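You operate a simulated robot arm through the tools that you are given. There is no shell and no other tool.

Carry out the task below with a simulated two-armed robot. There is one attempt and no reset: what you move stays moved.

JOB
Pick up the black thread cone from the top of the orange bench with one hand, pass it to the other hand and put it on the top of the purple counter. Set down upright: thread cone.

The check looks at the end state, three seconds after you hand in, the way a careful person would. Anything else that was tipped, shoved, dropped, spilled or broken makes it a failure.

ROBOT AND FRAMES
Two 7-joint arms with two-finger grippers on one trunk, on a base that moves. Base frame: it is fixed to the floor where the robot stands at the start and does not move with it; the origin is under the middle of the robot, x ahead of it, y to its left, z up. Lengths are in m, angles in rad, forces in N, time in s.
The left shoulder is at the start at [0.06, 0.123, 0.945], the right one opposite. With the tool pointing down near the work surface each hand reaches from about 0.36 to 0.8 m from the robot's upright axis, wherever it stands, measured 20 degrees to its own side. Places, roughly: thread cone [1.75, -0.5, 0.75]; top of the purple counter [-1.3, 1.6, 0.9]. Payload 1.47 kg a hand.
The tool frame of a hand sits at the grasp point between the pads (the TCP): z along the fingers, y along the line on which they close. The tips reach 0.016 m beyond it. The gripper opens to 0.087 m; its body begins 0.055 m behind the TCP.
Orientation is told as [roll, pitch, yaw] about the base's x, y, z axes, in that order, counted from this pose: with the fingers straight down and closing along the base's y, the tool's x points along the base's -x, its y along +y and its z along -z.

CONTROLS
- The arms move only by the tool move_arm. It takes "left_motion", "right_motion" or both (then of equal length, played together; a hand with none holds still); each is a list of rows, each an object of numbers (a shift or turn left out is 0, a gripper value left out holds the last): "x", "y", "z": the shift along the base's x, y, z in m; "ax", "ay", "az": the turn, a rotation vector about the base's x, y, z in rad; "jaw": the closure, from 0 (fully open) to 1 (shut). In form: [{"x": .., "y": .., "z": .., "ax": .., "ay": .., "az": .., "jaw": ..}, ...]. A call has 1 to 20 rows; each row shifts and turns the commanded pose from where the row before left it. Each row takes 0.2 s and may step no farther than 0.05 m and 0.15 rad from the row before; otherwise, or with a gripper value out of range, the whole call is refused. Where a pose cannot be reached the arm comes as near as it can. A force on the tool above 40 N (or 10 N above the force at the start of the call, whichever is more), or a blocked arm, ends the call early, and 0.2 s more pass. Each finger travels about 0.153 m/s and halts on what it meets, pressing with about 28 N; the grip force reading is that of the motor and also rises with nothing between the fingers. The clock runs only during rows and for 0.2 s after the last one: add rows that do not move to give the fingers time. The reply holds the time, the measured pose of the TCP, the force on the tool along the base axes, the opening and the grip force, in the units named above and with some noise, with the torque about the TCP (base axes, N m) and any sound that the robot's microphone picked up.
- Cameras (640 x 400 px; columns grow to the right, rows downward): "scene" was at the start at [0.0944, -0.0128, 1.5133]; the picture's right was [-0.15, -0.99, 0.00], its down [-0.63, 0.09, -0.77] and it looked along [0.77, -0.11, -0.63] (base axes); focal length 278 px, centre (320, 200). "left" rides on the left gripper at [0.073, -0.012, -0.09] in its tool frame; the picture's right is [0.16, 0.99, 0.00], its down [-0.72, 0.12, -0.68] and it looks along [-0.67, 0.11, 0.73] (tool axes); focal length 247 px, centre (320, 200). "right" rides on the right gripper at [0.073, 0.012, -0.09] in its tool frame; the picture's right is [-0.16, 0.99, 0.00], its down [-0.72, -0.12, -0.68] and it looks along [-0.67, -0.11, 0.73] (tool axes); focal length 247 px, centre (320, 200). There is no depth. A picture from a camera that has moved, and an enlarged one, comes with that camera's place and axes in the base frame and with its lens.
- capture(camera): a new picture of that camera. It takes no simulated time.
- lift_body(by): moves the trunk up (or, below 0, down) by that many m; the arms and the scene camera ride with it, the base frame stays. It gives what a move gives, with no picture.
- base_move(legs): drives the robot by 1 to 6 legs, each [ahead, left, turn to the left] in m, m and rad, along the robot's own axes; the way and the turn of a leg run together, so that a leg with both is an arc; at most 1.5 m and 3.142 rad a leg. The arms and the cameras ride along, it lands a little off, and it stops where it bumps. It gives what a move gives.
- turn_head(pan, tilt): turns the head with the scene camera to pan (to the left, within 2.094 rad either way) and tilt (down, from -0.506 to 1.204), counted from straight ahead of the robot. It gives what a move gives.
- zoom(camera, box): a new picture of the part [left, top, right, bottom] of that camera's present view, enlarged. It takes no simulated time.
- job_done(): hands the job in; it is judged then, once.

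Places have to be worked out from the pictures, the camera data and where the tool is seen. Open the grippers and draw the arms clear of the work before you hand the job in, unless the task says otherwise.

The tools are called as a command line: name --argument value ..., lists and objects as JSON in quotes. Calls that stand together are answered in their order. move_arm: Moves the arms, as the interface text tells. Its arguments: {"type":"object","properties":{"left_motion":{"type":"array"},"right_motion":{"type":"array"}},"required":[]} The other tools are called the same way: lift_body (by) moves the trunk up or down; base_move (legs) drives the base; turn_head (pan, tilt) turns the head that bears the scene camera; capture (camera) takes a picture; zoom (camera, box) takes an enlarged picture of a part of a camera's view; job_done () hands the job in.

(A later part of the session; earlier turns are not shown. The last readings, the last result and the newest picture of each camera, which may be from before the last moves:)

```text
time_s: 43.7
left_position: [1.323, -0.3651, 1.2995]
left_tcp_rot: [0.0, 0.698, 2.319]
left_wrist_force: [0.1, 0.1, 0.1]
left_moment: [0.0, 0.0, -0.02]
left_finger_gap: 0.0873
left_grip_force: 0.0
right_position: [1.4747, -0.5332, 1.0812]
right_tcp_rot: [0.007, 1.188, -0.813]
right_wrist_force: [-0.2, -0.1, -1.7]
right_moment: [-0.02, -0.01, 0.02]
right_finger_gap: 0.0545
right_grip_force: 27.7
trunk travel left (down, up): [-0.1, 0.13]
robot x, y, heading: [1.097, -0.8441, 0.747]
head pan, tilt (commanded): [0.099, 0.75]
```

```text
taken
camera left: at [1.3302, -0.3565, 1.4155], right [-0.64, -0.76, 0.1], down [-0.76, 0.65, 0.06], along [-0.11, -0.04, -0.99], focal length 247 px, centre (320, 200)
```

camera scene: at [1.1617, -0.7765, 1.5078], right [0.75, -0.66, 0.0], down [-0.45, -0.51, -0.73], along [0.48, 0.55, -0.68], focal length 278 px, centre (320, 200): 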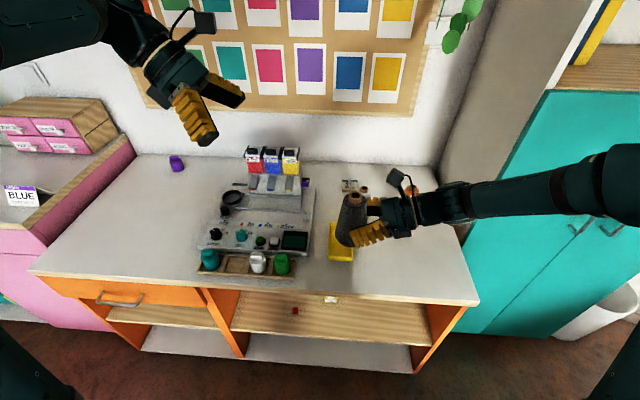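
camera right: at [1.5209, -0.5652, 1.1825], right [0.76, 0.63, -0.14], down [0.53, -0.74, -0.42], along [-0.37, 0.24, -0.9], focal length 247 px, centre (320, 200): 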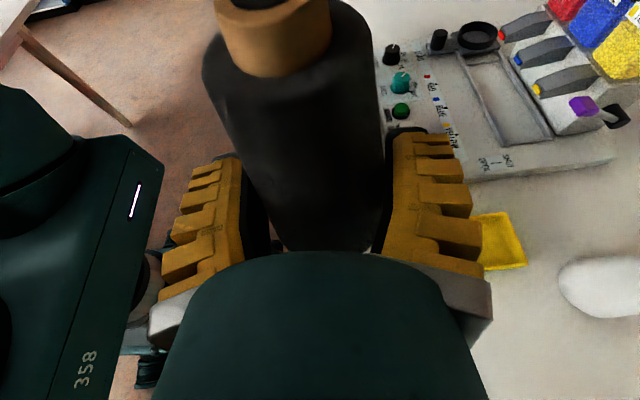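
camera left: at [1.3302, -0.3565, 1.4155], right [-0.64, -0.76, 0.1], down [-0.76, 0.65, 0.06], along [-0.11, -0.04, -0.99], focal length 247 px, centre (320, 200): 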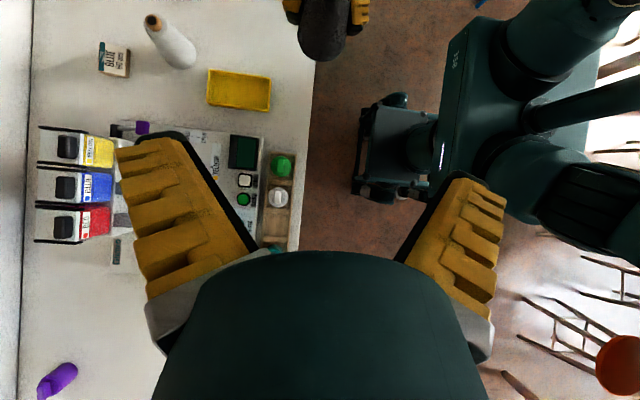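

The left hand's lean is reached. I bring it to a point 15 cm back along its own finger axis from the intended grip (upper part of the cone, about 9.5 cm above its base).

move_arm --left_motion '[{"x": 0.0215, "y": -0.0235, "z": -0.0135}, {"x": 0.0215, "y": -0.0235, "z": -0.0135}, {"x": 0.0215, "y": -0.0235, "z": -0.0135}, {"x": 0.0214, "y": -0.0234, "z": -0.0136}, {}, {}]'

capture --camera "left"

zoom --camera "scene" --box '[230, 100, 486, 260]'

capture --camera "right"

```text
time_s: 45.1
left_position: [1.4085, -0.4609, 1.2463]
left_tcp_rot: [0.001, 0.698, 2.319]
left_wrist_force: [-0.8, -0.6, 0.0]
left_moment: [0.02, 0.04, 0.03]
left_finger_gap: 0.0869
left_grip_force: 0.2
right_position: [1.4749, -0.534, 1.0806]
right_tcp_rot: [0.007, 1.187, -0.813]
right_wrist_force: [-1.0, 0.0, -1.9]
right_moment: [0.02, -0.01, 0.03]
right_finger_gap: 0.0546
right_grip_force: 27.9
trunk travel left (down, up): [-0.1, 0.13]
robot x, y, heading: [1.0978, -0.8466, 0.75]
head pan, tilt (commanded): [0.099, 0.75]
```

```text
taken
camera left: at [1.4165, -0.4518, 1.3617], right [-0.64, -0.76, 0.1], down [-0.76, 0.65, 0.06], along [-0.11, -0.04, -0.99], focal length 247 px, centre (320, 200)
```

left: 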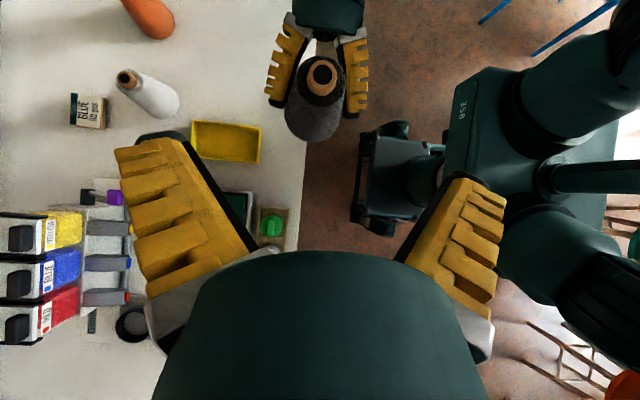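

```text
2.50 times, centred on (358, 180) of scene
camera zoom: at [1.162, -0.7768, 1.5078], right [0.75, -0.66, 0.0], down [-0.45, -0.51, -0.73], along [0.48, 0.55, -0.68], focal length 695 px, centre (225, 250)
```

zoom: 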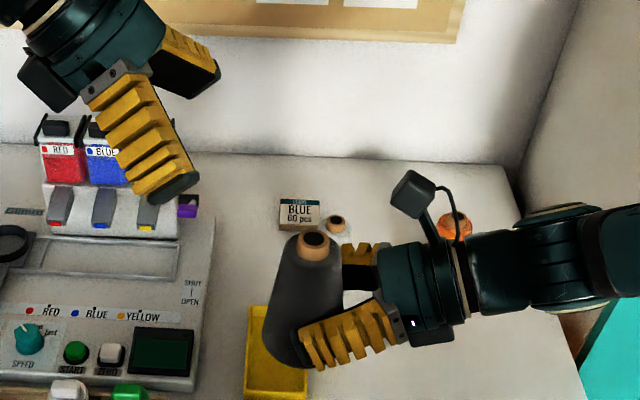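

```text
taken
camera right: at [1.5211, -0.5653, 1.1825], right [0.76, 0.63, -0.14], down [0.53, -0.74, -0.42], along [-0.37, 0.24, -0.9], focal length 247 px, centre (320, 200)
```

right: 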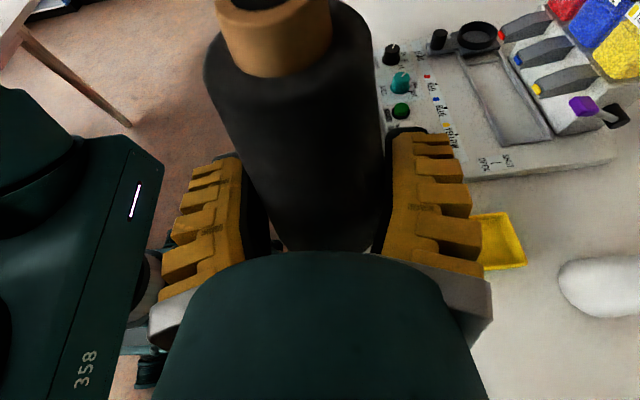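

Left wrist view puts the tube top at about (1.471, -0.528), centred within 1 mm across the left fingers. I advance the left hand two-thirds of the way along its axis and look again.

move_arm --left_motion '[{"x": 0.0108, "y": -0.0114, "z": -0.0195}, {"x": 0.0108, "y": -0.0114, "z": -0.0195}, {"x": 0.0108, "y": -0.0114, "z": -0.0195}, {"x": 0.0108, "y": -0.0114, "z": -0.0195}, {}, {}]'

capture --camera "left"

zoom --camera "scene" --box '[270, 130, 430, 230]'

capture --camera "right"

```text
time_s: 46.5
left_position: [1.4515, -0.5058, 1.1673]
left_tcp_rot: [0.0, 0.697, 2.319]
left_wrist_force: [0.8, -0.1, -0.7]
left_moment: [0.0, 0.02, 0.03]
left_finger_gap: 0.0869
left_grip_force: 0.1
right_position: [1.4755, -0.5327, 1.0812]
right_tcp_rot: [0.007, 1.19, -0.814]
right_wrist_force: [0.1, -1.3, -1.5]
right_moment: [0.04, -0.02, -0.02]
right_finger_gap: 0.0544
right_grip_force: 28.0
trunk travel left (down, up): [-0.1, 0.13]
robot x, y, heading: [1.0981, -0.8465, 0.748]
head pan, tilt (commanded): [0.099, 0.75]
```

```text
taken
camera left: at [1.4604, -0.497, 1.2837], right [-0.64, -0.76, 0.1], down [-0.76, 0.65, 0.06], along [-0.11, -0.04, -0.99], focal length 247 px, centre (320, 200)
```

left: 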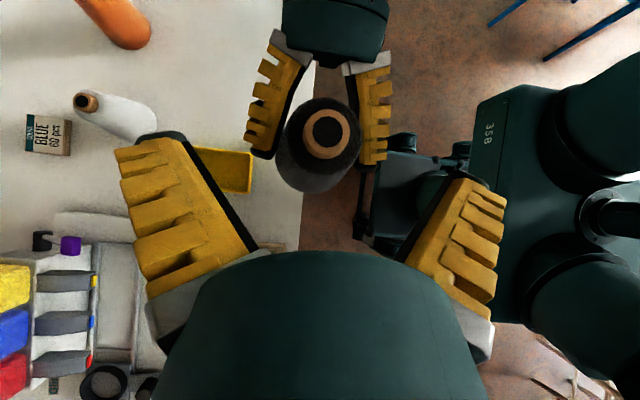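

```text
4.00 times, centred on (350, 180) of scene
camera zoom: at [1.1619, -0.7767, 1.5078], right [0.75, -0.66, 0.0], down [-0.45, -0.51, -0.73], along [0.48, 0.55, -0.68], focal length 1112 px, centre (200, 280)
```

zoom: 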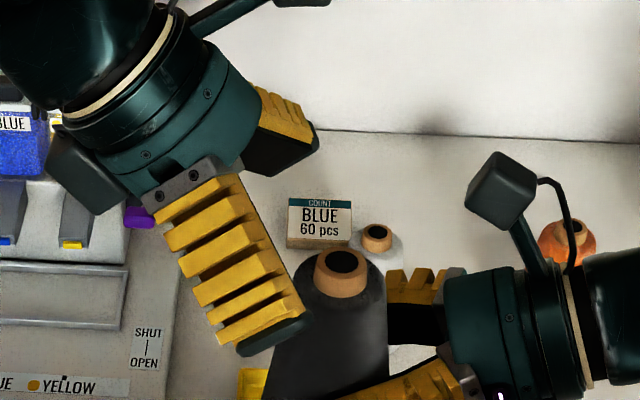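

```text
taken
camera right: at [1.5211, -0.5652, 1.1825], right [0.76, 0.63, -0.14], down [0.53, -0.74, -0.42], along [-0.37, 0.24, -0.9], focal length 247 px, centre (320, 200)
```

right: 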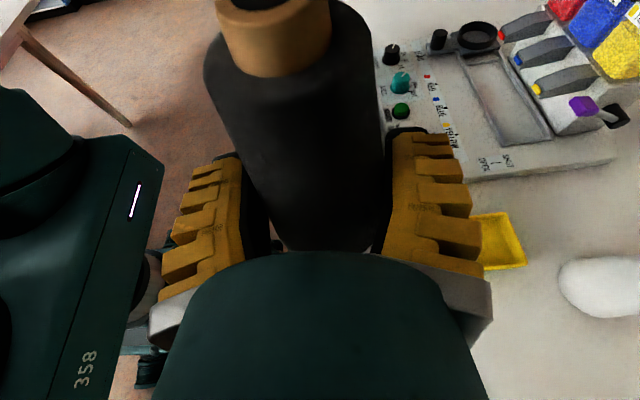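

Tube top measured at (1.473, -0.529), on the left hand's axis. I advance the last ~5 cm slowly.

move_arm --left_motion '[{"x": 0.0053, "y": -0.0057, "z": -0.0092}, {"x": 0.0053, "y": -0.0057, "z": -0.0092}, {"x": 0.0053, "y": -0.0057, "z": -0.0092}, {"x": 0.0051, "y": -0.0056, "z": -0.0092}, {}, {}]'

capture --camera "left"

zoom --camera "scene" --box '[270, 130, 430, 230]'

capture --camera "right"

```text
time_s: 47.9
left_position: [1.4727, -0.5282, 1.1317]
left_tcp_rot: [0.0, 0.698, 2.319]
left_wrist_force: [0.7, 0.1, 0.8]
left_moment: [0.0, 0.01, 0.01]
left_finger_gap: 0.0871
left_grip_force: 0.0
right_position: [1.4751, -0.5332, 1.08]
right_tcp_rot: [0.007, 1.189, -0.811]
right_wrist_force: [0.2, 1.5, -2.4]
right_moment: [-0.02, -0.02, 0.0]
right_finger_gap: 0.0543
right_grip_force: 27.9
trunk travel left (down, up): [-0.1, 0.13]
robot x, y, heading: [1.0996, -0.8441, 0.748]
head pan, tilt (commanded): [0.099, 0.75]
```

```text
taken
camera left: at [1.4806, -0.5192, 1.2468], right [-0.64, -0.76, 0.1], down [-0.76, 0.65, 0.06], along [-0.11, -0.04, -0.99], focal length 247 px, centre (320, 200)
```

left: 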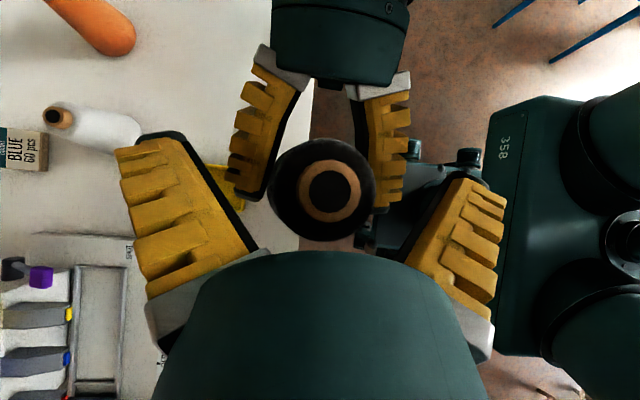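

```text
4.00 times, centred on (350, 180) of scene
camera zoom: at [1.1618, -0.7767, 1.5078], right [0.75, -0.66, 0.0], down [-0.45, -0.51, -0.73], along [0.48, 0.55, -0.68], focal length 1112 px, centre (200, 280)
```

zoom: 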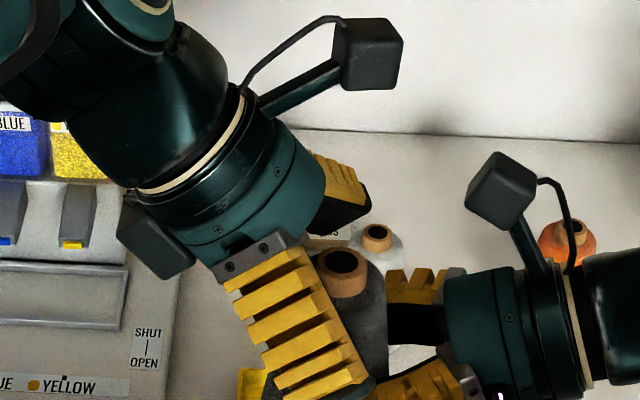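

```text
taken
camera right: at [1.521, -0.5652, 1.1825], right [0.76, 0.63, -0.14], down [0.53, -0.74, -0.42], along [-0.37, 0.24, -0.9], focal length 247 px, centre (320, 200)
```

right: 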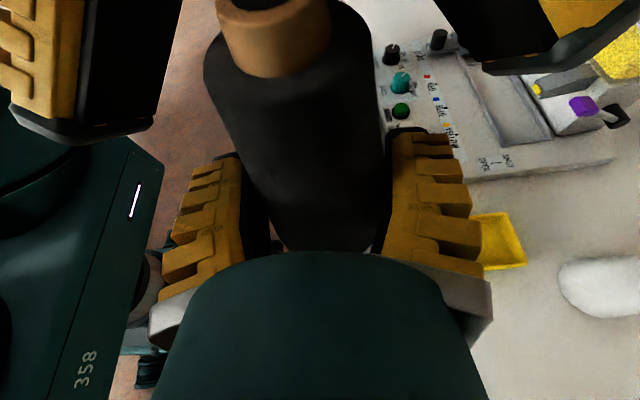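

Both views show the left fingers straddling the upper cone with even gaps and clear of the right hand. I close the left gripper gradually while the right keeps holding.

move_arm --left_motion '[{"jaw": 0.2}, {"jaw": 0.32}, {"jaw": 0.38}, {"jaw": 0.43}, {"jaw": 0.48}, {"jaw": 0.6}, {"jaw": 0.8}, {"jaw": 1.0}, {"jaw": 1.0}, {"jaw": 1.0}]'

capture --camera "left"

capture --camera "right"

zoom --camera "scene" --box '[270, 130, 430, 230]'

```text
time_s: 50.1
left_position: [1.473, -0.5291, 1.1305]
left_tcp_rot: [0.001, 0.698, 2.32]
left_wrist_force: [-15.6, -4.7, 12.9]
left_moment: [-0.13, 0.53, 0.05]
left_finger_gap: 0.042
left_grip_force: 28.3
right_position: [1.4753, -0.5328, 1.0793]
right_tcp_rot: [0.006, 1.186, -0.817]
right_wrist_force: [15.2, 4.8, -14.5]
right_moment: [-0.15, 0.24, -0.14]
right_finger_gap: 0.0542
right_grip_force: 28.4
trunk travel left (down, up): [-0.1, 0.13]
robot x, y, heading: [1.0975, -0.8454, 0.751]
head pan, tilt (commanded): [0.099, 0.75]
```

```text
taken
camera left: at [1.4804, -0.5193, 1.2472], right [-0.64, -0.76, 0.1], down [-0.76, 0.65, 0.06], along [-0.11, -0.04, -0.99], focal length 247 px, centre (320, 200)
```

left: 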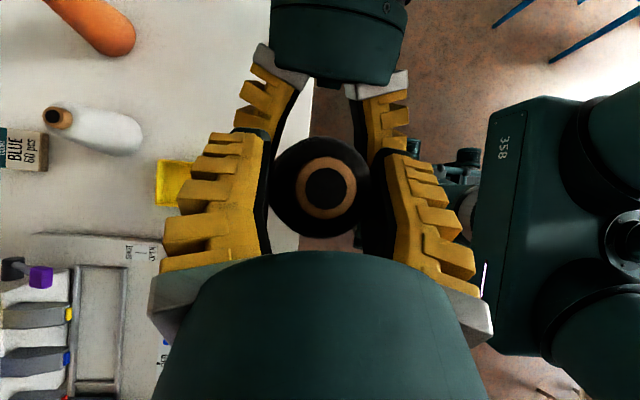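

```text
taken
camera right: at [1.5217, -0.5654, 1.182], right [0.76, 0.63, -0.14], down [0.53, -0.74, -0.42], along [-0.37, 0.24, -0.9], focal length 247 px, centre (320, 200)
```

right: 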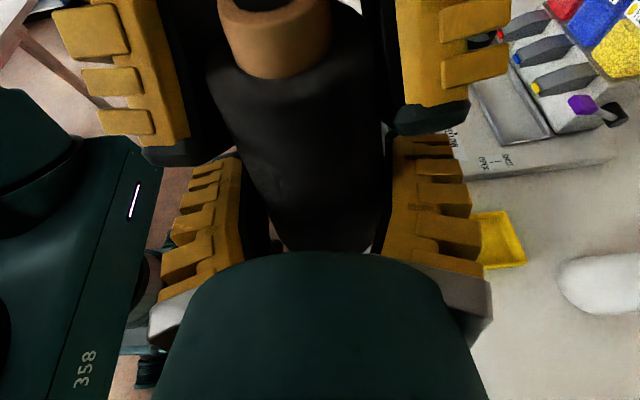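

```text
4.00 times, centred on (350, 180) of scene
camera zoom: at [1.1617, -0.7767, 1.5078], right [0.75, -0.66, 0.0], down [-0.45, -0.51, -0.73], along [0.48, 0.55, -0.68], focal length 1112 px, centre (200, 280)
```

zoom: 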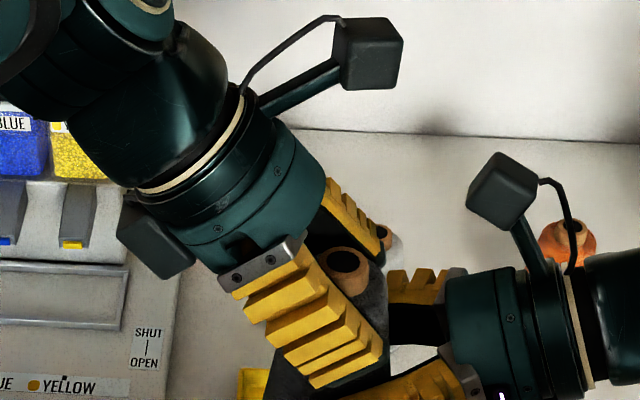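

The left hand grips (gap 0.042, 28 N) and both hands now push against each other with about 15 N because of a ~1 mm offset. I relieve this by nudging the left hand about a millimetre along the felt force before releasing the right.

move_arm --left_motion '[{"x": -0.0008, "y": -0.0003, "z": 0.0006}, {}, {}]'

```text
time_s: 50.9
left_position: [1.4727, -0.5285, 1.1319]
left_tcp_rot: [0.0, 0.699, 2.319]
left_wrist_force: [-14.1, -3.7, 12.6]
left_moment: [-0.11, 0.43, 0.0]
left_finger_gap: 0.0423
left_grip_force: 27.5
right_position: [1.4742, -0.5325, 1.081]
right_tcp_rot: [0.007, 1.191, -0.814]
right_wrist_force: [14.1, 3.0, -13.2]
right_moment: [-0.1, 0.21, -0.08]
right_finger_gap: 0.0546
right_grip_force: 27.8
trunk travel left (down, up): [-0.1, 0.13]
robot x, y, heading: [1.1035, -0.8415, 0.75]
head pan, tilt (commanded): [0.099, 0.75]
```

The force barely changed, so I nudge the left hand about 2 mm more along its closing axis and 1 mm back along its fingers and compare.

move_arm --left_motion '[{"x": -0.001, "y": -0.0004, "z": 0.0004}, {"x": -0.0009, "y": -0.0004, "z": 0.0004}, {}, {}]'

capture --camera "right"

```text
time_s: 51.9
left_position: [1.4698, -0.5279, 1.1328]
left_tcp_rot: [-0.001, 0.699, 2.318]
left_wrist_force: [-0.1, 4.2, 2.4]
left_moment: [0.23, -0.03, -0.08]
left_finger_gap: 0.0405
left_grip_force: 27.6
right_position: [1.4752, -0.5318, 1.0803]
right_tcp_rot: [0.006, 1.188, -0.811]
right_wrist_force: [-0.1, -5.0, -4.6]
right_moment: [-0.01, 0.01, 0.14]
right_finger_gap: 0.0543
right_grip_force: 27.8
trunk travel left (down, up): [-0.1, 0.13]
robot x, y, heading: [1.0997, -0.8454, 0.749]
head pan, tilt (commanded): [0.099, 0.75]
```

```text
taken
camera right: at [1.5201, -0.5652, 1.1828], right [0.76, 0.63, -0.14], down [0.53, -0.74, -0.42], along [-0.37, 0.24, -0.9], focal length 247 px, centre (320, 200)
```

right: 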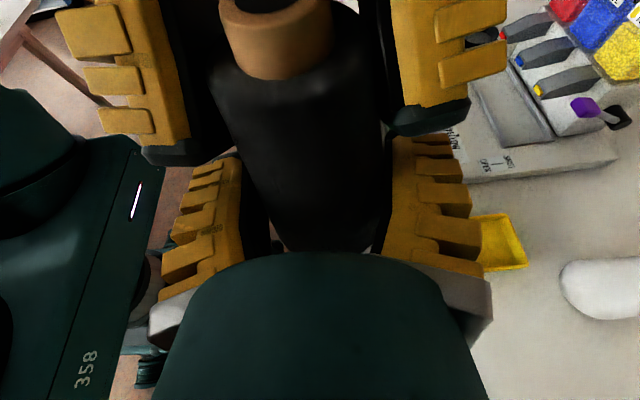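

Internal force is now only about 5 N. I open the right gripper in steps while the left keeps holding, then check the cone.

move_arm --right_motion '[{"jaw": 0.36}, {"jaw": 0.33}, {"jaw": 0.28}, {"jaw": 0.2}, {"jaw": 0.1}, {"jaw": 0.0}, {}, {}]' --left_motion '[{"jaw": 1.0}, {}, {}, {}, {}, {}, {}, {}]'

capture --camera "right"

capture --camera "left"

zoom --camera "scene" --box '[270, 130, 430, 230]'

```text
time_s: 53.7
left_position: [1.47, -0.5291, 1.1329]
left_tcp_rot: [0.0, 0.699, 2.319]
left_wrist_force: [-0.1, -1.1, 0.4]
left_moment: [0.01, -0.04, 0.02]
left_finger_gap: 0.0396
left_grip_force: 28.0
right_position: [1.4743, -0.5329, 1.0809]
right_tcp_rot: [0.007, 1.187, -0.813]
right_wrist_force: [0.3, 0.4, -0.6]
right_moment: [-0.01, 0.0, 0.01]
right_finger_gap: 0.0872
right_grip_force: 0.1
trunk travel left (down, up): [-0.1, 0.13]
robot x, y, heading: [1.0977, -0.8457, 0.746]
head pan, tilt (commanded): [0.099, 0.75]
```

```text
taken
camera right: at [1.5209, -0.5652, 1.1825], right [0.76, 0.63, -0.14], down [0.53, -0.74, -0.42], along [-0.37, 0.24, -0.9], focal length 247 px, centre (320, 200)
```

right: 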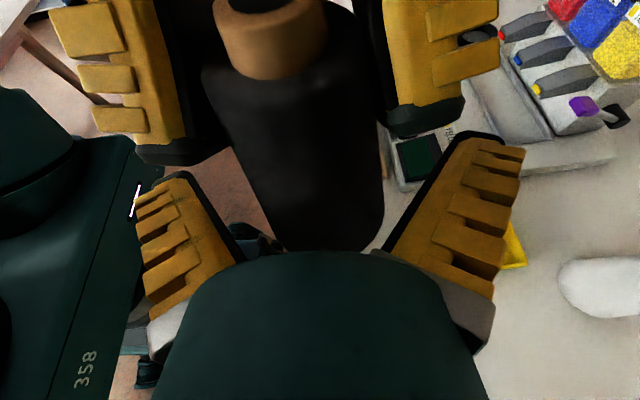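

```text
taken
camera left: at [1.478, -0.5201, 1.2483], right [-0.64, -0.76, 0.1], down [-0.76, 0.65, 0.06], along [-0.11, -0.04, -0.99], focal length 247 px, centre (320, 200)
```

left: 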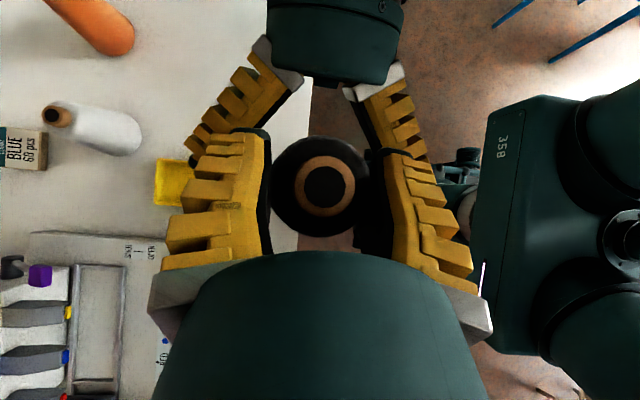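

```text
4.00 times, centred on (350, 180) of scene
camera zoom: at [1.1617, -0.7767, 1.5078], right [0.75, -0.66, 0.0], down [-0.45, -0.51, -0.73], along [0.48, 0.55, -0.68], focal length 1112 px, centre (200, 280)
```

zoom: 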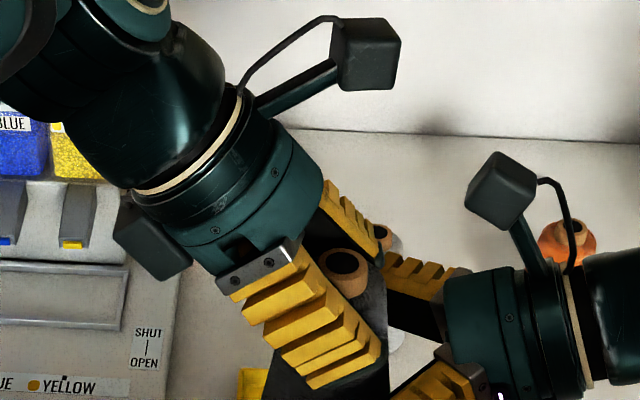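

The right hand is open and clear of the cone; the left holds it alone. I draw the right hand straight back along its finger axis, then recheck the left grip for creep.

move_arm --right_motion '[{"x": 0.0095, "y": -0.0102, "z": 0.0056}, {"x": 0.0158, "y": -0.017, "z": 0.0093}, {"x": 0.019, "y": -0.0204, "z": 0.0112}, {"x": 0.019, "y": -0.0204, "z": 0.0112}, {"x": 0.019, "y": -0.0204, "z": 0.0112}, {"x": 0.019, "y": -0.0204, "z": 0.0112}, {}]'

capture --camera "left"

zoom --camera "scene" --box '[270, 130, 430, 230]'

capture --camera "right"

```text
time_s: 55.3
left_position: [1.4699, -0.5284, 1.1321]
left_tcp_rot: [0.002, 0.698, 2.318]
left_wrist_force: [-0.5, -0.8, 0.5]
left_moment: [-0.01, 0.01, 0.0]
left_finger_gap: 0.0393
left_grip_force: 27.5
right_position: [1.5755, -0.6421, 1.1398]
right_tcp_rot: [0.008, 1.189, -0.815]
right_wrist_force: [-0.2, 0.5, -0.2]
right_moment: [0.02, -0.02, 0.02]
right_finger_gap: 0.0867
right_grip_force: 0.0
trunk travel left (down, up): [-0.1, 0.13]
robot x, y, heading: [1.0983, -0.8384, 0.753]
head pan, tilt (commanded): [0.099, 0.75]
```

```text
taken
camera left: at [1.4779, -0.5198, 1.2482], right [-0.64, -0.76, 0.1], down [-0.76, 0.65, 0.06], along [-0.11, -0.04, -0.99], focal length 247 px, centre (320, 200)
```

left: 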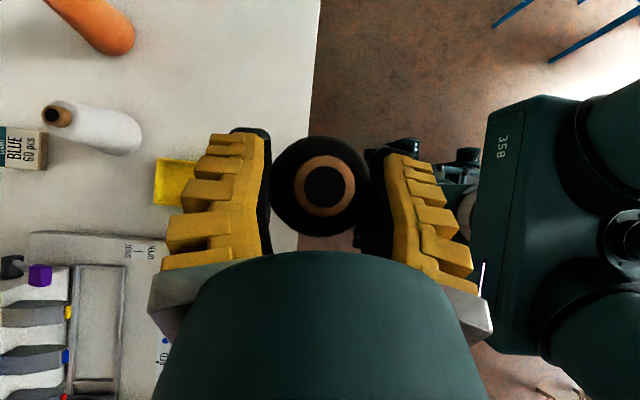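

```text
4.00 times, centred on (350, 180) of scene
camera zoom: at [1.1617, -0.7764, 1.5078], right [0.75, -0.66, 0.0], down [-0.45, -0.51, -0.73], along [0.48, 0.55, -0.68], focal length 1112 px, centre (200, 280)
```

zoom: 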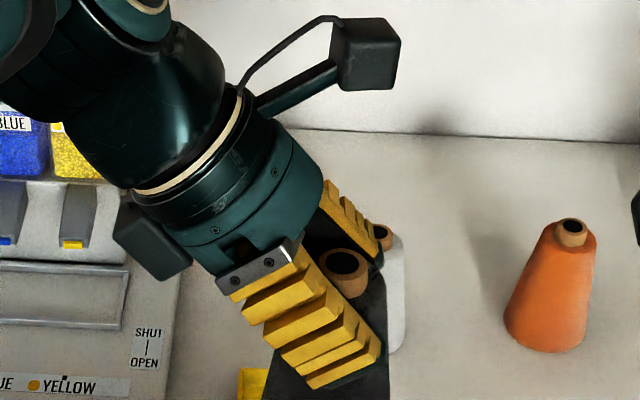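

```text
taken
camera right: at [1.6213, -0.6741, 1.2426], right [0.76, 0.63, -0.14], down [0.53, -0.74, -0.42], along [-0.37, 0.24, -0.9], focal length 247 px, centre (320, 200)
```

right: 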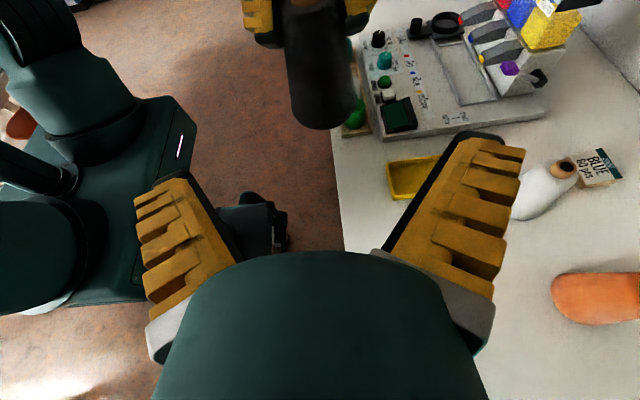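

The cone stays put in the left hand (tube position unchanged in its view). I move the right hand further right and unroll it to fingers-down so it is compact for driving.

move_arm --right_motion '[{"x": 0.0204, "y": -0.022}, {"x": 0.0204, "y": -0.022}, {"x": 0.0204, "y": -0.022}, {"x": 0.0204, "y": -0.022}, {"ax": -0.0967, "ay": -0.0899}, {"ax": -0.0967, "ay": -0.0899}, {"ax": -0.0967, "ay": -0.0899}, {"ax": -0.0967, "ay": -0.0899}, {"ax": -0.0967, "ay": -0.0899}, {"ax": -0.0967, "ay": -0.0899}, {"ax": -0.0967, "ay": -0.0899}, {"ax": -0.0967, "ay": -0.0899}, {"ax": -0.0967, "ay": -0.0899}, {}]'

move_arm --right_motion '[{"az": 0.1428, "x": -0.0037, "y": -0.0034}, {"az": 0.1428, "x": -0.0037, "y": -0.0034}, {"az": 0.1428, "x": -0.0037, "y": -0.0034}, {"az": 0.1428, "x": -0.0037, "y": -0.0034}, {"az": 0.1428, "x": -0.0037, "y": -0.0034}, {"az": 0.1428, "x": -0.0037, "y": -0.0034}, {"az": 0.1428, "x": -0.0037, "y": -0.0034}, {"az": 0.1428, "x": -0.0037, "y": -0.0034}, {"az": 0.1428, "x": -0.0037, "y": -0.0034}, {"az": 0.1428, "x": -0.0037, "y": -0.0034}, {"az": 0.1428, "x": -0.0037, "y": -0.0034}, {}]'

capture --camera "scene"

capture --camera "left"

```text
time_s: 58.3
left_position: [1.4706, -0.5284, 1.1312]
left_tcp_rot: [-0.001, 0.697, 2.32]
left_wrist_force: [-0.1, -0.5, 0.4]
left_moment: [0.0, 0.02, 0.04]
left_finger_gap: 0.0394
left_grip_force: 28.3
right_position: [1.6572, -0.7302, 1.1412]
right_tcp_rot: [-0.001, -0.002, -0.818]
right_wrist_force: [0.4, -0.1, 0.0]
right_moment: [0.04, -0.02, -0.02]
right_finger_gap: 0.087
right_grip_force: 0.2
trunk travel left (down, up): [-0.1, 0.13]
robot x, y, heading: [1.1009, -0.8453, 0.749]
head pan, tilt (commanded): [0.099, 0.75]
```

```text
time_s: 60.9
left_position: [1.4701, -0.5296, 1.1319]
left_tcp_rot: [0.0, 0.697, 2.321]
left_wrist_force: [-0.3, 0.0, 0.3]
left_moment: [-0.04, -0.03, -0.03]
left_finger_gap: 0.0393
left_grip_force: 28.0
right_position: [1.6157, -0.7658, 1.1395]
right_tcp_rot: [-0.001, 0.001, 0.753]
right_wrist_force: [-0.6, 0.3, -0.6]
right_moment: [-0.01, -0.01, 0.02]
right_finger_gap: 0.087
right_grip_force: 0.1
trunk travel left (down, up): [-0.1, 0.13]
robot x, y, heading: [1.1005, -0.8432, 0.747]
head pan, tilt (commanded): [0.099, 0.75]
```

```text
taken
camera scene: at [1.1618, -0.7766, 1.5078], right [0.75, -0.66, 0.0], down [-0.45, -0.51, -0.73], along [0.48, 0.55, -0.68], focal length 278 px, centre (320, 200)
```

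scene: 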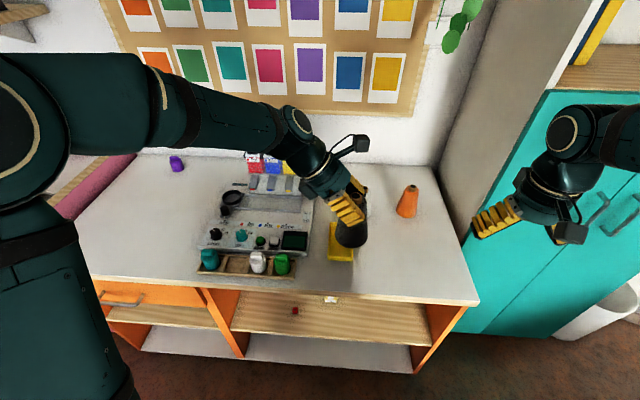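

```text
taken
camera left: at [1.478, -0.52, 1.2482], right [-0.64, -0.76, 0.1], down [-0.76, 0.65, 0.06], along [-0.11, -0.04, -0.99], focal length 247 px, centre (320, 200)
```

left: 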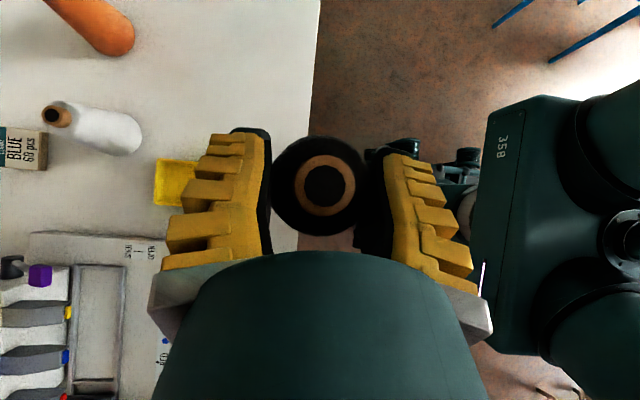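

The left grip is steady at 0.0393 m. I zoom on the cone to judge its tilt before driving.

zoom --camera "scene" --box '[300, 150, 428, 270]'

capture --camera "right"

```text
3.33 times, centred on (364, 210) of scene
camera zoom: at [1.1618, -0.7766, 1.5078], right [0.75, -0.66, 0.0], down [-0.45, -0.51, -0.73], along [0.48, 0.55, -0.68], focal length 926 px, centre (173, 167)
```

zoom: 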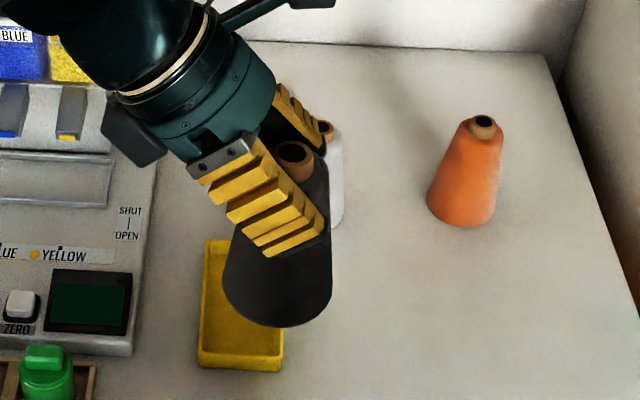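

```text
taken
camera right: at [1.5547, -0.8074, 1.2305], right [-0.56, 0.83, 0.0], down [0.61, 0.41, 0.68], along [0.56, 0.38, -0.73], focal length 247 px, centre (320, 200)
```

right: 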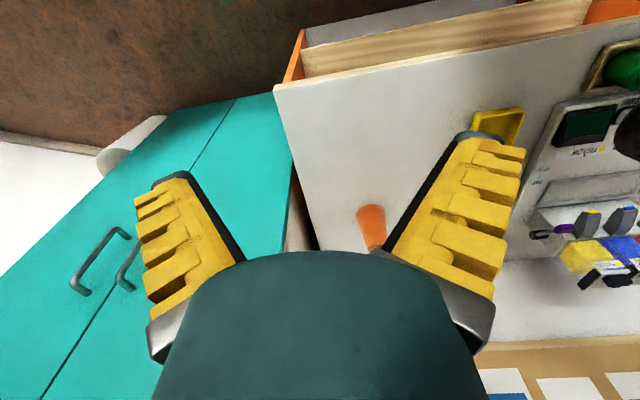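

The cone hangs upright within about 2–3°. I back off slightly from the bench, turn left about 90° and drive toward the purple counter, stopping well short to look again.

base_move --legs '[[-0.15, 0.0, 0.0], [0.0, 0.0, 1.577], [1.3, 0.0, 0.0]]'

turn_head --pan 0.0 --tilt 0.5

capture --camera "scene"

capture --camera "left"

```text
time_s: 72.2
left_position: [-0.2214, 0.3591, 1.132]
left_tcp_rot: [0.004, 0.7, -2.383]
left_wrist_force: [0.4, 0.3, -0.1]
left_moment: [0.01, -0.01, 0.0]
left_finger_gap: 0.039
left_grip_force: 27.8
right_position: [0.0146, 0.5077, 1.1414]
right_tcp_rot: [0.0, -0.001, 2.33]
right_wrist_force: [-0.6, 0.3, 0.3]
right_moment: [0.0, 0.0, 0.02]
right_finger_gap: 0.0871
right_grip_force: 0.0
trunk travel left (down, up): [-0.1, 0.13]
robot x, y, heading: [0.0992, -0.0051, 2.328]
head pan, tilt (commanded): [0.099, 0.75]
```

```text
time_s: 73.0
left_position: [-0.2217, 0.3587, 1.1334]
left_tcp_rot: [0.0, 0.696, -2.385]
left_wrist_force: [0.1, 0.3, 0.2]
left_moment: [-0.01, -0.01, 0.04]
left_finger_gap: 0.0388
left_grip_force: 27.9
right_position: [0.0162, 0.5054, 1.1394]
right_tcp_rot: [0.0, -0.001, 2.331]
right_wrist_force: [0.0, 0.3, 0.6]
right_moment: [-0.04, -0.03, -0.03]
right_finger_gap: 0.0868
right_grip_force: 0.1
trunk travel left (down, up): [-0.1, 0.13]
robot x, y, heading: [0.0955, -0.0052, 2.329]
head pan, tilt (commanded): [0.0, 0.499]
```

```text
taken
camera scene: at [0.0281, 0.0643, 1.5297], right [0.73, 0.69, 0.0], down [0.33, -0.35, -0.88], along [-0.6, 0.64, -0.48], focal length 278 px, centre (320, 200)
```

scene: 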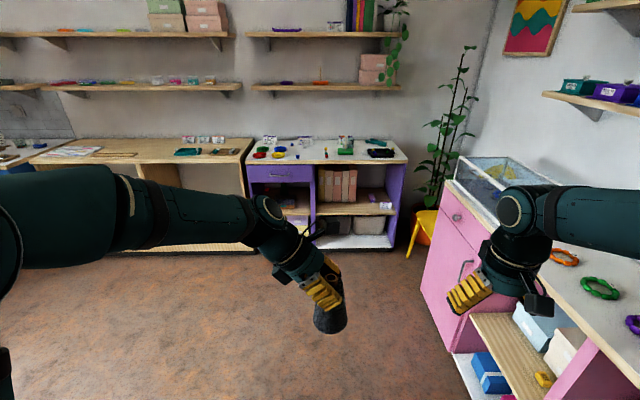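

```text
taken
camera left: at [-0.2303, 0.3662, 1.2482], right [0.77, -0.63, 0.1], down [-0.64, -0.77, 0.06], along [0.04, -0.11, -0.99], focal length 247 px, centre (320, 200)
```

left: 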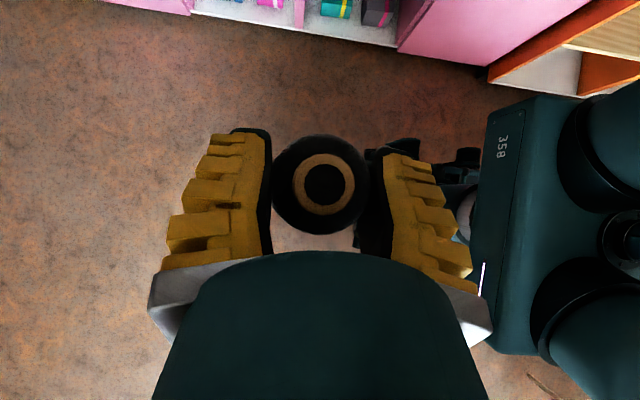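

The cone is still held steadily and the purple counter is straight ahead. I zoom on the counter top to triangulate its height and the bead positions.

zoom --camera "scene" --box '[235, 120, 415, 220]'

zoom --camera "scene" --box '[240, 130, 320, 180]'

zoom --camera "scene" --box '[310, 130, 410, 180]'

```text
3.56 times, centred on (325, 170) of scene
camera zoom: at [0.0281, 0.0643, 1.5297], right [0.73, 0.69, 0.0], down [0.33, -0.35, -0.88], along [-0.6, 0.64, -0.48], focal length 988 px, centre (302, 307)
```

zoom: 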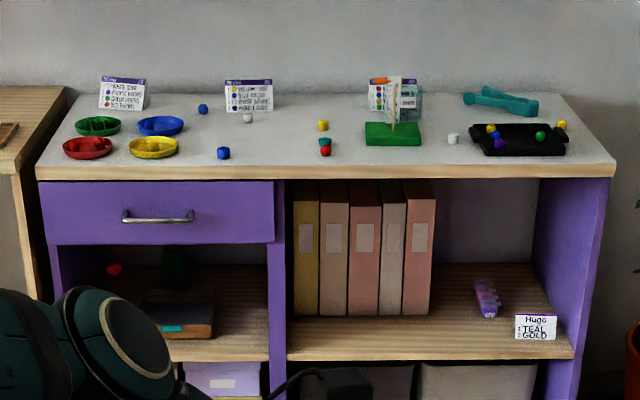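

```text
8.00 times, centred on (280, 155) of scene
camera zoom: at [0.0281, 0.0643, 1.5297], right [0.73, 0.69, 0.0], down [0.33, -0.35, -0.88], along [-0.6, 0.64, -0.48], focal length 2224 px, centre (640, 560)
```

zoom: 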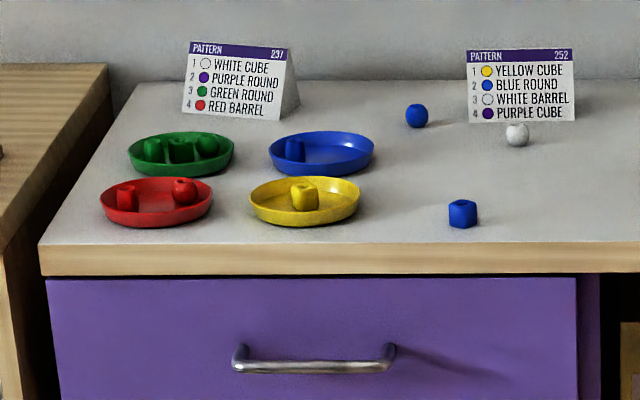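

```text
6.40 times, centred on (360, 155) of scene
camera zoom: at [0.0281, 0.0643, 1.5297], right [0.73, 0.69, 0.0], down [0.33, -0.35, -0.88], along [-0.6, 0.64, -0.48], focal length 1779 px, centre (64, 488)
```

zoom: 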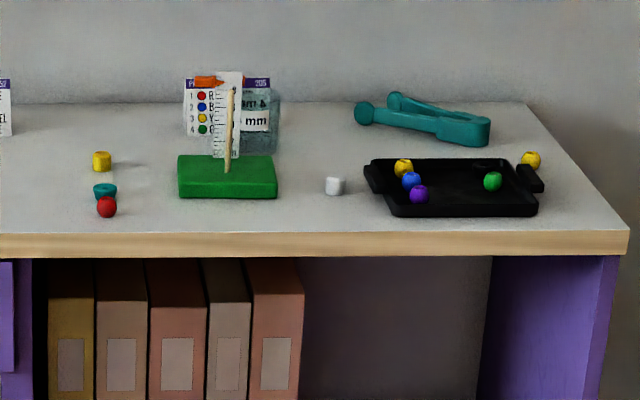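

From here the counter's front edge is about 1.9 m ahead, and the free spot between the blue cube and the red bead is about 5 cm left of my centre line. I drive 0.95 m closer and slightly right, then look again for triangulation.

base_move --legs '[[0.95, -0.05, 0.0]]'

turn_head --pan 0.1 --tilt 0.6

capture --camera "scene"

zoom --camera "scene" --box '[180, 100, 420, 250]'

```text
time_s: 78.0
left_position: [-0.8335, 1.0846, 1.1329]
left_tcp_rot: [0.001, 0.7, -2.39]
left_wrist_force: [-0.3, -0.1, 0.2]
left_moment: [0.01, 0.0, -0.01]
left_finger_gap: 0.0387
left_grip_force: 28.1
right_position: [-0.5958, 1.2327, 1.1404]
right_tcp_rot: [0.0, 0.0, 2.325]
right_wrist_force: [-0.7, -0.2, -0.2]
right_moment: [-0.02, 0.03, 0.01]
right_finger_gap: 0.087
right_grip_force: 0.0
trunk travel left (down, up): [-0.1, 0.13]
robot x, y, heading: [-0.5188, 0.7193, 2.325]
head pan, tilt (commanded): [0.0, 0.499]
```

```text
time_s: 78.6
left_position: [-0.8319, 1.0853, 1.1324]
left_tcp_rot: [-0.001, 0.699, -2.39]
left_wrist_force: [-0.1, -0.3, -0.4]
left_moment: [0.03, 0.02, -0.01]
left_finger_gap: 0.0387
left_grip_force: 27.7
right_position: [-0.595, 1.2329, 1.1408]
right_tcp_rot: [0.0, 0.0, 2.326]
right_wrist_force: [-0.2, 0.4, 0.1]
right_moment: [-0.02, 0.02, 0.02]
right_finger_gap: 0.0868
right_grip_force: 0.1
trunk travel left (down, up): [-0.1, 0.13]
robot x, y, heading: [-0.5157, 0.7116, 2.32]
head pan, tilt (commanded): [0.099, 0.6]
```

```text
taken
camera scene: at [-0.5885, 0.781, 1.5207], right [0.66, 0.75, 0.0], down [0.42, -0.37, -0.83], along [-0.62, 0.54, -0.56], focal length 278 px, centre (320, 200)
```

scene: 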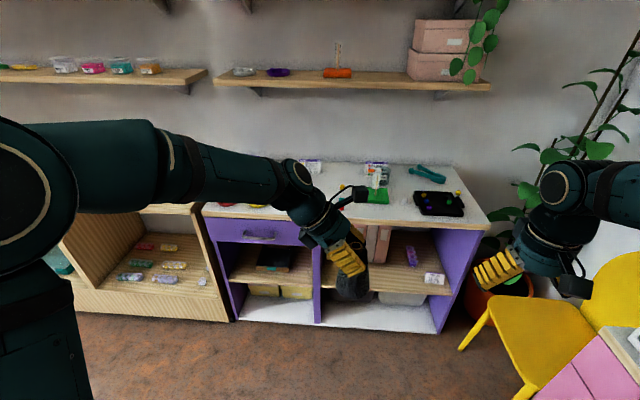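

```text
2.67 times, centred on (300, 175) of scene
camera zoom: at [-0.5885, 0.781, 1.5207], right [0.66, 0.75, 0.0], down [0.42, -0.37, -0.83], along [-0.62, 0.54, -0.56], focal length 741 px, centre (373, 267)
```

zoom: 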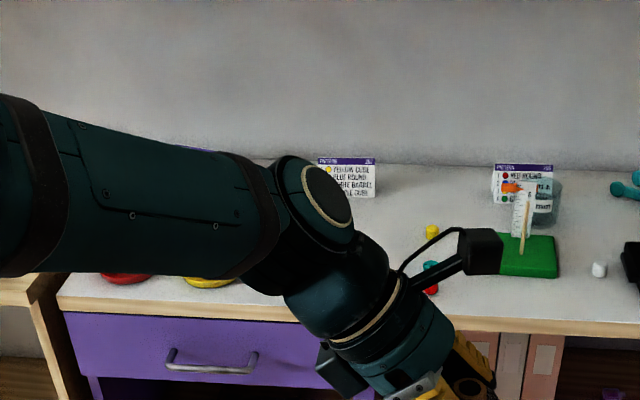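

Triangulating with the earlier view, the counter top is at z ≈ 0.85, its front edge runs from about (-1.57, 1.02) to (-0.79, 1.82), and the free spot between the blue cube (-1.38, 1.32) and the red bead (-1.24, 1.47) is centred near (-1.325, 1.412). I drive the last 0.44 m so the spot lies about 0.62 m ahead of me.

base_move --legs '[[0.44, 0.03, 0.0]]'

turn_head --pan 0.1 --tilt 0.85

capture --camera "scene"

capture --camera "left"

capture --camera "right"

```text
time_s: 81.3
left_position: [-1.1576, 1.3893, 1.132]
left_tcp_rot: [0.0, 0.698, -2.387]
left_wrist_force: [-0.1, -0.3, -0.8]
left_moment: [0.02, -0.03, -0.01]
left_finger_gap: 0.0385
left_grip_force: 27.5
right_position: [-0.9208, 1.536, 1.139]
right_tcp_rot: [-0.001, -0.001, 2.328]
right_wrist_force: [-0.9, 1.2, -0.3]
right_moment: [-0.01, -0.01, 0.0]
right_finger_gap: 0.087
right_grip_force: 0.0
trunk travel left (down, up): [-0.1, 0.13]
robot x, y, heading: [-0.84, 1.021, 2.32]
head pan, tilt (commanded): [0.099, 0.6]
```

```text
time_s: 82.1
left_position: [-1.1578, 1.3875, 1.1322]
left_tcp_rot: [-0.001, 0.699, -2.388]
left_wrist_force: [-1.2, 0.6, -0.3]
left_moment: [0.0, -0.02, 0.0]
left_finger_gap: 0.0386
left_grip_force: 28.0
right_position: [-0.9207, 1.5337, 1.141]
right_tcp_rot: [0.0, 0.002, 2.326]
right_wrist_force: [0.5, -0.5, 0.6]
right_moment: [0.01, 0.02, 0.0]
right_finger_gap: 0.0871
right_grip_force: 0.1
trunk travel left (down, up): [-0.1, 0.13]
robot x, y, heading: [-0.8382, 1.0144, 2.326]
head pan, tilt (commanded): [0.099, 0.85]
```

```text
taken
camera scene: at [-0.9057, 1.0771, 1.4999], right [0.66, 0.75, 0.0], down [0.57, -0.49, -0.66], along [-0.5, 0.43, -0.75], focal length 278 px, centre (320, 200)
```

scene: 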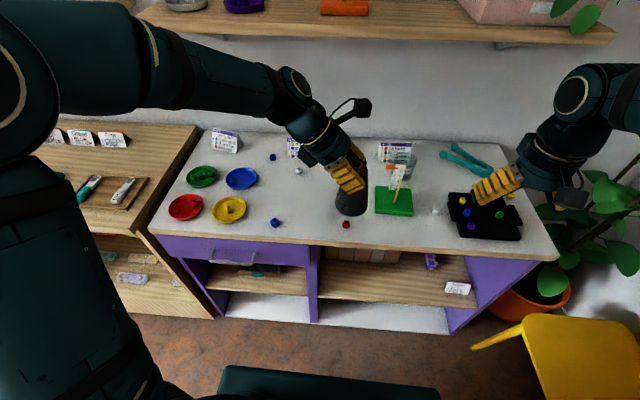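

```text
taken
camera left: at [-1.1662, 1.395, 1.2484], right [0.76, -0.64, 0.1], down [-0.64, -0.76, 0.06], along [0.04, -0.11, -0.99], focal length 247 px, centre (320, 200)
```

left: 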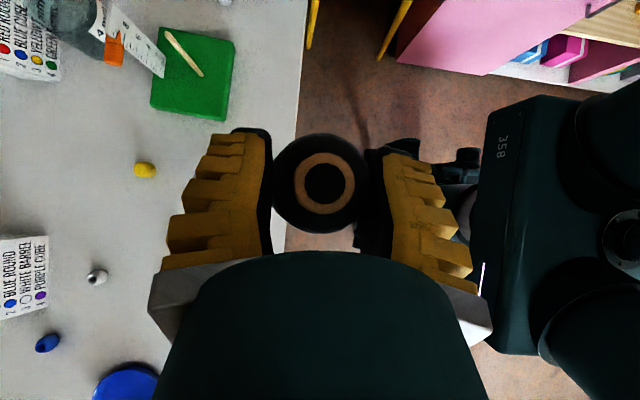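

```text
taken
camera right: at [-0.879, 1.4746, 1.2307], right [-0.83, -0.56, 0.0], down [-0.41, 0.61, 0.68], along [-0.38, 0.56, -0.73], focal length 247 px, centre (320, 200)
```

right: 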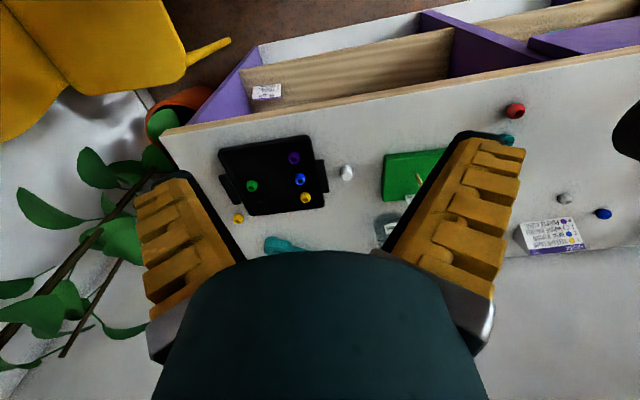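

Now I see the counter well: blue cube and red bead near the front edge with free space between, green block and cards farther back. I zoom to measure these precisely.

zoom --camera "scene" --box '[240, 130, 432, 250]'

zoom --camera "right" --box '[380, 40, 640, 260]'

```text
3.33 times, centred on (336, 190) of scene
camera zoom: at [-0.9057, 1.0771, 1.4999], right [0.66, 0.75, 0.0], down [0.57, -0.49, -0.66], along [-0.5, 0.43, -0.75], focal length 926 px, centre (267, 233)
```

zoom: 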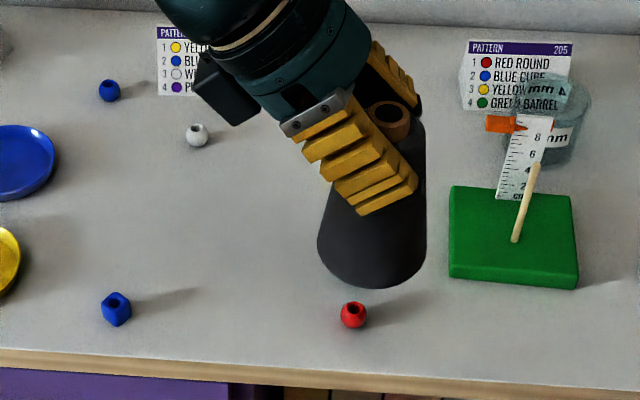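

```text
1.82 times, centred on (510, 150) of right
camera zoom: at [-0.879, 1.4746, 1.2307], right [-0.83, -0.56, 0.0], down [-0.41, 0.61, 0.68], along [-0.38, 0.56, -0.73], focal length 449 px, centre (-26, 291)
```

zoom: 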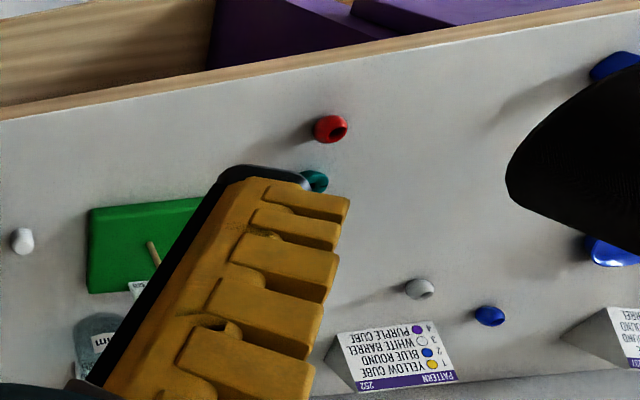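

Cross-checking three cameras: counter top z ≈ 0.858, blue cube (-1.344, 1.289), red bead (-1.208, 1.436), teal (-1.25, 1.47), yellow (-1.316, 1.55), white (-1.47, 1.476). I choose the spot (-1.315, 1.400), about 10 cm behind the front edge and ≥9 cm from every bead, and move the cone over it at the present height.

move_arm --left_motion '[{"x": -0.02, "y": 0.0015}, {"x": -0.035, "y": 0.0027}, {"x": -0.035, "y": 0.0027}, {"x": -0.035, "y": 0.0027}, {"x": -0.032, "y": 0.0024}, {}, {}]'

capture --camera "left"

zoom --camera "scene" --box '[200, 100, 424, 240]'

capture --camera "right"

```text
time_s: 83.7
left_position: [-1.3154, 1.4013, 1.1328]
left_tcp_rot: [0.002, 0.698, -2.391]
left_wrist_force: [-0.9, 0.5, -0.6]
left_moment: [-0.01, -0.02, 0.03]
left_finger_gap: 0.0386
left_grip_force: 28.2
right_position: [-0.9211, 1.5355, 1.1397]
right_tcp_rot: [0.0, -0.002, 2.327]
right_wrist_force: [-0.6, 0.4, 0.5]
right_moment: [0.01, -0.03, 0.02]
right_finger_gap: 0.087
right_grip_force: 0.1
trunk travel left (down, up): [-0.1, 0.13]
robot x, y, heading: [-0.8419, 1.016, 2.325]
head pan, tilt (commanded): [0.099, 0.85]
```

```text
taken
camera left: at [-1.3233, 1.4081, 1.2486], right [0.76, -0.64, 0.1], down [-0.64, -0.76, 0.06], along [0.04, -0.11, -0.99], focal length 247 px, centre (320, 200)
```

left: 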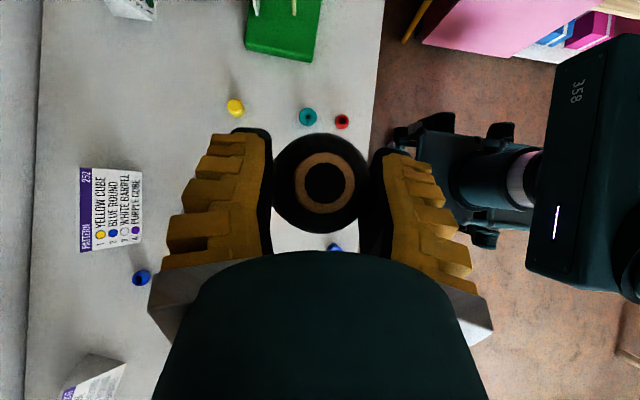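

```text
2.86 times, centred on (312, 170) of scene
camera zoom: at [-0.9062, 1.0773, 1.4998], right [0.66, 0.75, 0.0], down [0.57, -0.49, -0.66], along [-0.5, 0.43, -0.75], focal length 794 px, centre (343, 286)
```

zoom: 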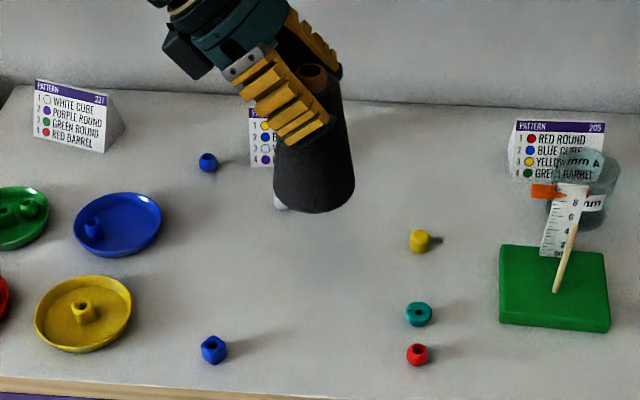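

```text
taken
camera right: at [-0.8794, 1.4748, 1.2306], right [-0.83, -0.56, 0.0], down [-0.41, 0.61, 0.68], along [-0.38, 0.56, -0.73], focal length 247 px, centre (320, 200)
```

right: 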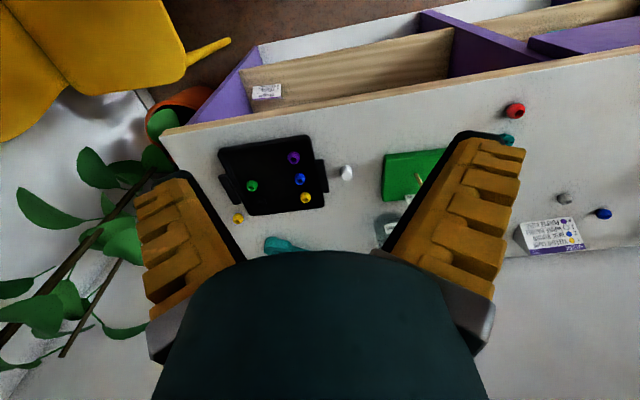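

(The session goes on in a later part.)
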